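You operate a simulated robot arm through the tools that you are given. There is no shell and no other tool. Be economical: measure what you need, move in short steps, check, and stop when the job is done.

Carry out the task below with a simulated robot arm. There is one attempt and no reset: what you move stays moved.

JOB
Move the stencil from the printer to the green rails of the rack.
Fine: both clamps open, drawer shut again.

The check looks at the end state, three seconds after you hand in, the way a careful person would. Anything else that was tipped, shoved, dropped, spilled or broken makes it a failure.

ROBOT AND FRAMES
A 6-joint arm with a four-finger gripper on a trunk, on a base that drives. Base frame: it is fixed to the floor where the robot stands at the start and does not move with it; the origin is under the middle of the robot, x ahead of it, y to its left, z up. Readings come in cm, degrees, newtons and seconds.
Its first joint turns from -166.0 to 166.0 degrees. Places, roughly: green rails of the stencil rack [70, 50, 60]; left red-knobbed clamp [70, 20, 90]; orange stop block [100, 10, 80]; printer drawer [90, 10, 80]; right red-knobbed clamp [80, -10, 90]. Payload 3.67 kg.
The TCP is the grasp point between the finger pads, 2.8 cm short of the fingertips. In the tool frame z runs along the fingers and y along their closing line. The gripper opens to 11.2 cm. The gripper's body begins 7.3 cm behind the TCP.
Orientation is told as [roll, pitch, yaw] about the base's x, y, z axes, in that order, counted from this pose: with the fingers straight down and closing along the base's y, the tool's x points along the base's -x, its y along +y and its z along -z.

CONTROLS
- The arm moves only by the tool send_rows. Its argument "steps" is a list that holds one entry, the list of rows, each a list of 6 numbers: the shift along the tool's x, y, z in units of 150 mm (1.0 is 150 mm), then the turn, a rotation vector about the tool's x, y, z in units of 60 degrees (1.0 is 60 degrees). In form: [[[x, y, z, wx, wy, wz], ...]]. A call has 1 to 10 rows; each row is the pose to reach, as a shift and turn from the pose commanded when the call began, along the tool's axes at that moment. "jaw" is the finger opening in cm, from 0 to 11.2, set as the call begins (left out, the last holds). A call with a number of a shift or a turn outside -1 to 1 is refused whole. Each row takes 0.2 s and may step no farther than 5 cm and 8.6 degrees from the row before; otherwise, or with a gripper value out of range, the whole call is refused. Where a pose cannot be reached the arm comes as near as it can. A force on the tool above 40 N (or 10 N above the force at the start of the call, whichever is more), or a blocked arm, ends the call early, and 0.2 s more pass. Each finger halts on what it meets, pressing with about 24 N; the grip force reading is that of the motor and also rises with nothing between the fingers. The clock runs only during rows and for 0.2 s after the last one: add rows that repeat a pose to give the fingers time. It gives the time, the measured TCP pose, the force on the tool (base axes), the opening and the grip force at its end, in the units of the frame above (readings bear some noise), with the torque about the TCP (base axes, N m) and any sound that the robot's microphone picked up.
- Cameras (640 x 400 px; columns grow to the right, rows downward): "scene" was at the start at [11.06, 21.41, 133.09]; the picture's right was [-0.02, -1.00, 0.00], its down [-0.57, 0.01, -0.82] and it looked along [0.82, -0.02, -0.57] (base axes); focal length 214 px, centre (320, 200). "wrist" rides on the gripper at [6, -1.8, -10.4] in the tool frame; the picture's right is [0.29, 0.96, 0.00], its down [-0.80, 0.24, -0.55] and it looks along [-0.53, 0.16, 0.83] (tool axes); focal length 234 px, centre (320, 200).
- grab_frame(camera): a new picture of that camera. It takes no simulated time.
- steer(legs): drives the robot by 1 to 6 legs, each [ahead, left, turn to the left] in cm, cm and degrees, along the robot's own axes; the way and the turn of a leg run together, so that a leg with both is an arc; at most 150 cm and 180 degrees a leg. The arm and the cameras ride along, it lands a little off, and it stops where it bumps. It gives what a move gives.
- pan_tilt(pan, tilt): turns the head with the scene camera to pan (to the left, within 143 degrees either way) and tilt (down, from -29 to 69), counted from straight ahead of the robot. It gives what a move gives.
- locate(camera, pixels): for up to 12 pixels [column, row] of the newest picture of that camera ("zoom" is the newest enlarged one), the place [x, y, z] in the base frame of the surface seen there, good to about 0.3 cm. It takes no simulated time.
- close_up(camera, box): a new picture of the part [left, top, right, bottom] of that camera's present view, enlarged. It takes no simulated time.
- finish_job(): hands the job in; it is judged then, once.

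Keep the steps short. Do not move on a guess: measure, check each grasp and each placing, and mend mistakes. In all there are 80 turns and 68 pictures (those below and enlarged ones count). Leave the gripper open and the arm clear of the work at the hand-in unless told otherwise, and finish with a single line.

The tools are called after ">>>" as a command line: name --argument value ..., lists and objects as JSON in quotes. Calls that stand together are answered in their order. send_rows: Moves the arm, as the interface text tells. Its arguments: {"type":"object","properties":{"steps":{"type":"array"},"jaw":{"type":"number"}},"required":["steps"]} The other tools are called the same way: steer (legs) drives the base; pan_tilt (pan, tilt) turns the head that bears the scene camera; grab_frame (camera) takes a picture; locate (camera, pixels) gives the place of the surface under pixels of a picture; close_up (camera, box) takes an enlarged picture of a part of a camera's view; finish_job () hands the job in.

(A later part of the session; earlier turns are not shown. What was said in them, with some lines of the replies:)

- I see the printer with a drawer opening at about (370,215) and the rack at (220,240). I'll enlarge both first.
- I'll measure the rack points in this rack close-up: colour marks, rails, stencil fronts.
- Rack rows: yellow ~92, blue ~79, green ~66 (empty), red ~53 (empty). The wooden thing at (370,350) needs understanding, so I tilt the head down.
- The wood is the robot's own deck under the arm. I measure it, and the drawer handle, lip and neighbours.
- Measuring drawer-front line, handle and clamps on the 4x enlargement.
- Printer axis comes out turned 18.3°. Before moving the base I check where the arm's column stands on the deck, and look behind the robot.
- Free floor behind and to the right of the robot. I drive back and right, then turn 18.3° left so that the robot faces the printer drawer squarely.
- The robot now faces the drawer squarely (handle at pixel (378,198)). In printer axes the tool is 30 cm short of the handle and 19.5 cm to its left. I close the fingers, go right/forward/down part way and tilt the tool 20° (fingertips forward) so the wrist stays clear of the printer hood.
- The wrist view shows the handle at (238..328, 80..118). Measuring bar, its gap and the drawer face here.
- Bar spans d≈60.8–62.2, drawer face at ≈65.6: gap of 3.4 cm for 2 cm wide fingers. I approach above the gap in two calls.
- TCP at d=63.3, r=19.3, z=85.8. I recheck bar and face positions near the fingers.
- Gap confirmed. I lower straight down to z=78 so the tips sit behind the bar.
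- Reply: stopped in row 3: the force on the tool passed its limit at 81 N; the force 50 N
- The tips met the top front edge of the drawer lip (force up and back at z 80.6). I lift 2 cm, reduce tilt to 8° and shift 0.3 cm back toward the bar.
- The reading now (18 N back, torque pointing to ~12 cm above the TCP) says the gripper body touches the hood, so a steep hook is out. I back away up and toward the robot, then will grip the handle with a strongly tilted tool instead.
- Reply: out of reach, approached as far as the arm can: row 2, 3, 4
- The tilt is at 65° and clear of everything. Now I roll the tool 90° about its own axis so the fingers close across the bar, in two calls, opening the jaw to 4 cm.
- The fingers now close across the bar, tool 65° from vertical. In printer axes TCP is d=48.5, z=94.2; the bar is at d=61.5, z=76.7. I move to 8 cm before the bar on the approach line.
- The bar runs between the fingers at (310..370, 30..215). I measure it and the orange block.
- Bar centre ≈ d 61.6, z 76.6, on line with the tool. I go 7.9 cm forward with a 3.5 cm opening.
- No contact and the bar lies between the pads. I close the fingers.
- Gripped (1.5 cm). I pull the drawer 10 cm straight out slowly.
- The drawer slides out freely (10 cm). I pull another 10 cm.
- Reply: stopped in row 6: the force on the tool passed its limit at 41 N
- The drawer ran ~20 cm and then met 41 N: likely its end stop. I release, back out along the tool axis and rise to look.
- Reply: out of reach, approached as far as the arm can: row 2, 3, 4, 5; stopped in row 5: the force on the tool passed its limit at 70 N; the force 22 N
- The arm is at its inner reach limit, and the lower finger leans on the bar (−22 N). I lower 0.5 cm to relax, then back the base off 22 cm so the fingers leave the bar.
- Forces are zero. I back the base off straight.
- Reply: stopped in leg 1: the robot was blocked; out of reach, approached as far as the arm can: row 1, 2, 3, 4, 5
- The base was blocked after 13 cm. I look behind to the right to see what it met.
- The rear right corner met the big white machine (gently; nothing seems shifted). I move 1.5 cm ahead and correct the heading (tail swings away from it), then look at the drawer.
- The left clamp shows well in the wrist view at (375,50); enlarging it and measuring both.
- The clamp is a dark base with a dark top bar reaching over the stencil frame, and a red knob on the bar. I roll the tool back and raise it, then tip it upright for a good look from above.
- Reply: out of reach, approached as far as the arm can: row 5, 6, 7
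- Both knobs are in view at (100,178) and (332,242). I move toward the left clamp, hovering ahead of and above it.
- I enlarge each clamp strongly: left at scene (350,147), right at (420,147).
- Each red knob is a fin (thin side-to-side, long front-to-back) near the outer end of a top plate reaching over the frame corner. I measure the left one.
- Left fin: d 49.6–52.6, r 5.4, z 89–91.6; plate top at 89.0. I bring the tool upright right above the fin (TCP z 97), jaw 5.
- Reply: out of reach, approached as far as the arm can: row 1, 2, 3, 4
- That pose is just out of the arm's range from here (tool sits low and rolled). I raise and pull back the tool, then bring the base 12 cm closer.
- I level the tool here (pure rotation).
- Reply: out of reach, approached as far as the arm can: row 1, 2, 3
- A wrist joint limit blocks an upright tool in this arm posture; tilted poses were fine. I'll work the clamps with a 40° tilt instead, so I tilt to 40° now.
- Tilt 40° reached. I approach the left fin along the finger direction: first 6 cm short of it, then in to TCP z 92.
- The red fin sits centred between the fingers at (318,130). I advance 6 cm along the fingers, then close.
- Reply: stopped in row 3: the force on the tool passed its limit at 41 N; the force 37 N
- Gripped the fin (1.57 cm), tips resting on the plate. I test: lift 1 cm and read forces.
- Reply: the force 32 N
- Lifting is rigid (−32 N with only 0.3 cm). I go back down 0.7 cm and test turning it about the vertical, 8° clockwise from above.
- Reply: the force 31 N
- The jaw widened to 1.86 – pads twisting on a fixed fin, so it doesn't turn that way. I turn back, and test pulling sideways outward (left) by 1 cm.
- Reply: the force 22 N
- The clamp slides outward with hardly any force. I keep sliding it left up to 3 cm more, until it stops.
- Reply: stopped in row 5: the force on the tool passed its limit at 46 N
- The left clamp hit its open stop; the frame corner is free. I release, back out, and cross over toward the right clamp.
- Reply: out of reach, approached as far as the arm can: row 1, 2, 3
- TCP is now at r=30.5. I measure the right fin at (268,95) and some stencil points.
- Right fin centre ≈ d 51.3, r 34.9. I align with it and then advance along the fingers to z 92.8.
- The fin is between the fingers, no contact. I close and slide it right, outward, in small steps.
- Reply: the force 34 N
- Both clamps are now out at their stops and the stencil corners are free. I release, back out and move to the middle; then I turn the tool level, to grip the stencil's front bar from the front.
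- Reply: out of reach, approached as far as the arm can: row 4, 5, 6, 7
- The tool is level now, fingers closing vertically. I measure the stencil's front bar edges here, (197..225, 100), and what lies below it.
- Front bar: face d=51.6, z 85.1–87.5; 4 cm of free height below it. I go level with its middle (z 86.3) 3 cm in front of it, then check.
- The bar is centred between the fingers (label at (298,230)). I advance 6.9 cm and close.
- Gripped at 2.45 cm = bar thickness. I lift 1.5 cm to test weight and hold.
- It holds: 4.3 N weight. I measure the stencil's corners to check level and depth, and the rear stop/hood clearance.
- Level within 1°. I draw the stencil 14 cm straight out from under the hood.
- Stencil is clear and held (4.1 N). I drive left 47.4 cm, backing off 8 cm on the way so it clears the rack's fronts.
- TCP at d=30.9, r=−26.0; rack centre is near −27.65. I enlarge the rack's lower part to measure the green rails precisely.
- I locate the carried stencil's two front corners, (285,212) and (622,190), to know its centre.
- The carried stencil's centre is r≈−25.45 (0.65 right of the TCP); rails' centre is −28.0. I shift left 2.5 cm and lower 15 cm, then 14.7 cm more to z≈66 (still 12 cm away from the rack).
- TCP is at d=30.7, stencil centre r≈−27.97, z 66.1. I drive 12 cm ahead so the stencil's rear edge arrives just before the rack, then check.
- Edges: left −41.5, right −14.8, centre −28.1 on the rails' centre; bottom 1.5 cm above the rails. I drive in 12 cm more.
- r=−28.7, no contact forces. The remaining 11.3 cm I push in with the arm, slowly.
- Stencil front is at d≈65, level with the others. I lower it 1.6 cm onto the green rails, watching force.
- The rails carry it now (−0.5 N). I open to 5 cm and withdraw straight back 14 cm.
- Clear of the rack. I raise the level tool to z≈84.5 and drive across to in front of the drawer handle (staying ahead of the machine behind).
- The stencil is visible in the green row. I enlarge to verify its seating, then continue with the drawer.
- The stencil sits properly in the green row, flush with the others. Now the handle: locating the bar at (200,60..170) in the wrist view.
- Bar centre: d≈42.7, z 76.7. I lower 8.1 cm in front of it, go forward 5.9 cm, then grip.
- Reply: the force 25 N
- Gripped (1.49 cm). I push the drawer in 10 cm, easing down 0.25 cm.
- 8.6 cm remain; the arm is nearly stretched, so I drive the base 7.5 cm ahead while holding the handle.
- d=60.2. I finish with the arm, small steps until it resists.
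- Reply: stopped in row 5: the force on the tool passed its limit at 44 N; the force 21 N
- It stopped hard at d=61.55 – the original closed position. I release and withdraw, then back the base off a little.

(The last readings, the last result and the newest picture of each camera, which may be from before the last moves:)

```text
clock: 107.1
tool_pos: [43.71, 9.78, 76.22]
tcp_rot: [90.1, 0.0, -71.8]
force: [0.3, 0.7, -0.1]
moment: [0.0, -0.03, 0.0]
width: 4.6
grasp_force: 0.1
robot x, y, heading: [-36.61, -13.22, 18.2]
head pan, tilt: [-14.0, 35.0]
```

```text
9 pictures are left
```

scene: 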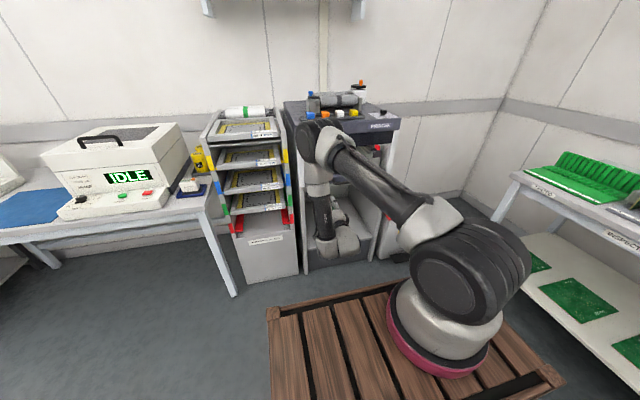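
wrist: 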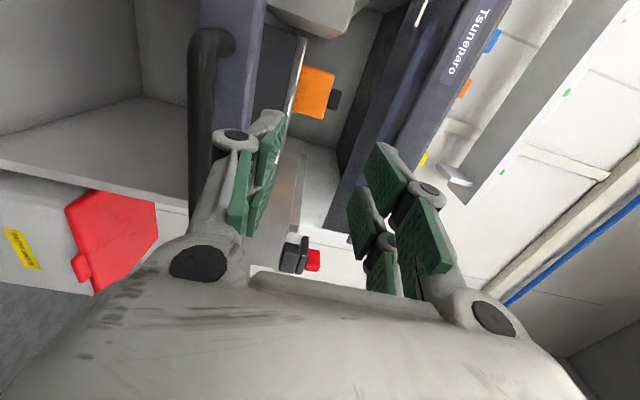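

The arm hides the drawer. I drive further back and left to clear the work and look.

>>> steer --legs '[[-2, 25, 0], [-10, 5, 0]]'

>>> close_up --camera "scene" --box '[260, 70, 460, 270]'

```text
clock: 109.8
tool_pos: [22.64, 35.03, 76.26]
tcp_rot: [90.1, 0.0, -71.8]
force: [-0.2, -1.2, 0.3]
moment: [0.0, -0.01, 0.04]
width: 4.59
grasp_force: 0.0
robot x, y, heading: [-57.86, 11.37, 18.4]
head pan, tilt: [-14.0, 35.0]
```

```text
2.00 times, centred on (360, 170) of scene
```

zoom: 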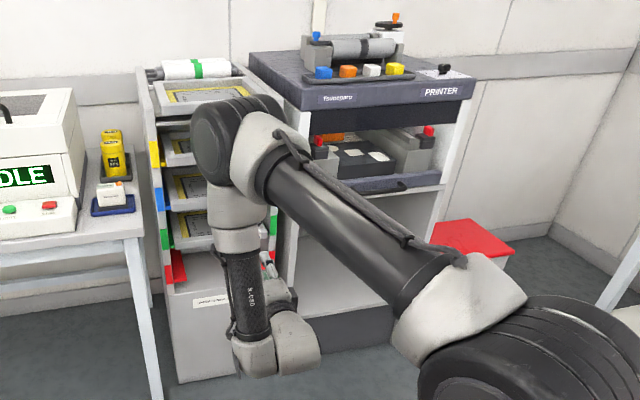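

The drawer looks shut with both clamps out. I check by measuring drawer front and knobs.

>>> close_up --camera "scene" --box '[400, 120, 490, 175]'

>>> locate --camera "scene" --pixels '[[478, 161], [470, 162], [474, 135], [420, 141], [440, 168], [486, 150]]'

```text
7.11 times, centred on (445, 148) of scene
```

zoom: 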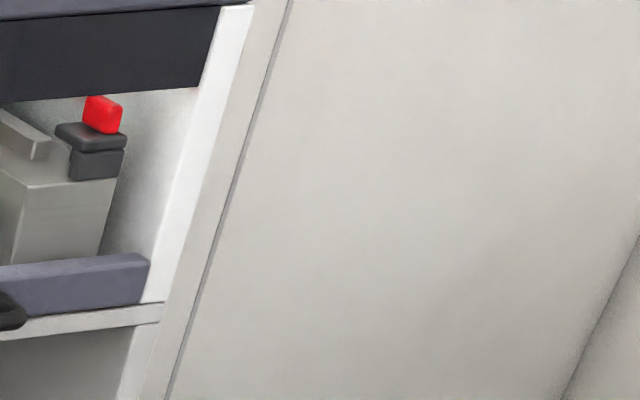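

```text
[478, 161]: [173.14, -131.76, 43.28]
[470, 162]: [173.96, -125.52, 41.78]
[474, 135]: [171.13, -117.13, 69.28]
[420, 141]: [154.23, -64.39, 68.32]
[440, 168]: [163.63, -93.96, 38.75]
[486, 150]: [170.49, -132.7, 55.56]
```

>>> locate --camera "zoom" --pixels '[[100, 283], [140, 275], [30, 295], [105, 120], [95, 165], [145, 310]]'

>>> close_up --camera "scene" --box '[330, 110, 430, 175]'

>>> locate --camera "zoom" --pixels '[[185, 215], [190, 228], [190, 255], [550, 170], [350, 340], [450, 350], [150, 170]]'

```text
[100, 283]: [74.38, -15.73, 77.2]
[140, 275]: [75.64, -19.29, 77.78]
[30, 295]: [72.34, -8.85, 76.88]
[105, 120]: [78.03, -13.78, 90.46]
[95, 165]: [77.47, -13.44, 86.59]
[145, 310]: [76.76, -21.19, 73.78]
```

```text
6.15 times, centred on (380, 142) of scene
```

zoom: 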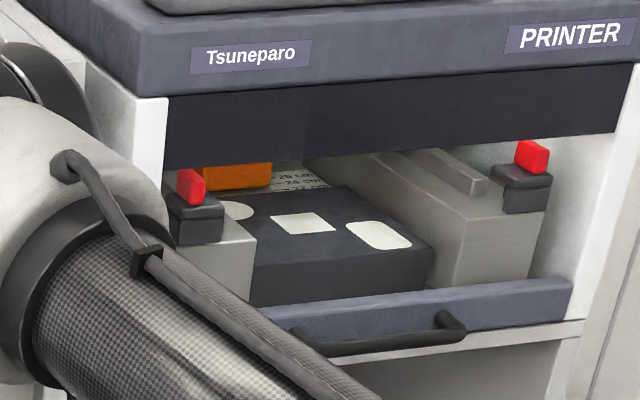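

```text
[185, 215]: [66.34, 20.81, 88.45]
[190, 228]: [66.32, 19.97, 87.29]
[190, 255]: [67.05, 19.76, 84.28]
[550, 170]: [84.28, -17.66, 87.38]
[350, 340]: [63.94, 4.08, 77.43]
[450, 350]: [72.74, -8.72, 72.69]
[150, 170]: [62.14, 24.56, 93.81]
```

The drawer front at (75.6,−19.3,77.8) matches its original place: shut, both clamps out. I open the gripper fully.

>>> send_rows --steps '[[[0, 0, 0, 0, 0, 0], [0, 0, 0, 0, 0, 0], [0, 0, 0, 0, 0, 0]]]' --jaw 11.2

>>> finish_job

```text
clock: 110.6
tool_pos: [22.61, 34.96, 76.09]
tcp_rot: [90.0, 0.1, -71.9]
force: [0.1, -0.2, -0.4]
moment: [0.0, 0.01, 0.04]
width: 11.2
grasp_force: 0.0
robot x, y, heading: [-58.1, 11.7, 18.0]
head pan, tilt: [-14.0, 35.0]
```

```text
The job is handed in.
```

The stencil is on the green rails, both clamps are open and the drawer is shut; on the way the base lightly bumped the white machine behind it and the gripper briefly pressed the printer hood (about 18 N), and I saw no shift in either, though I didn't measure them.
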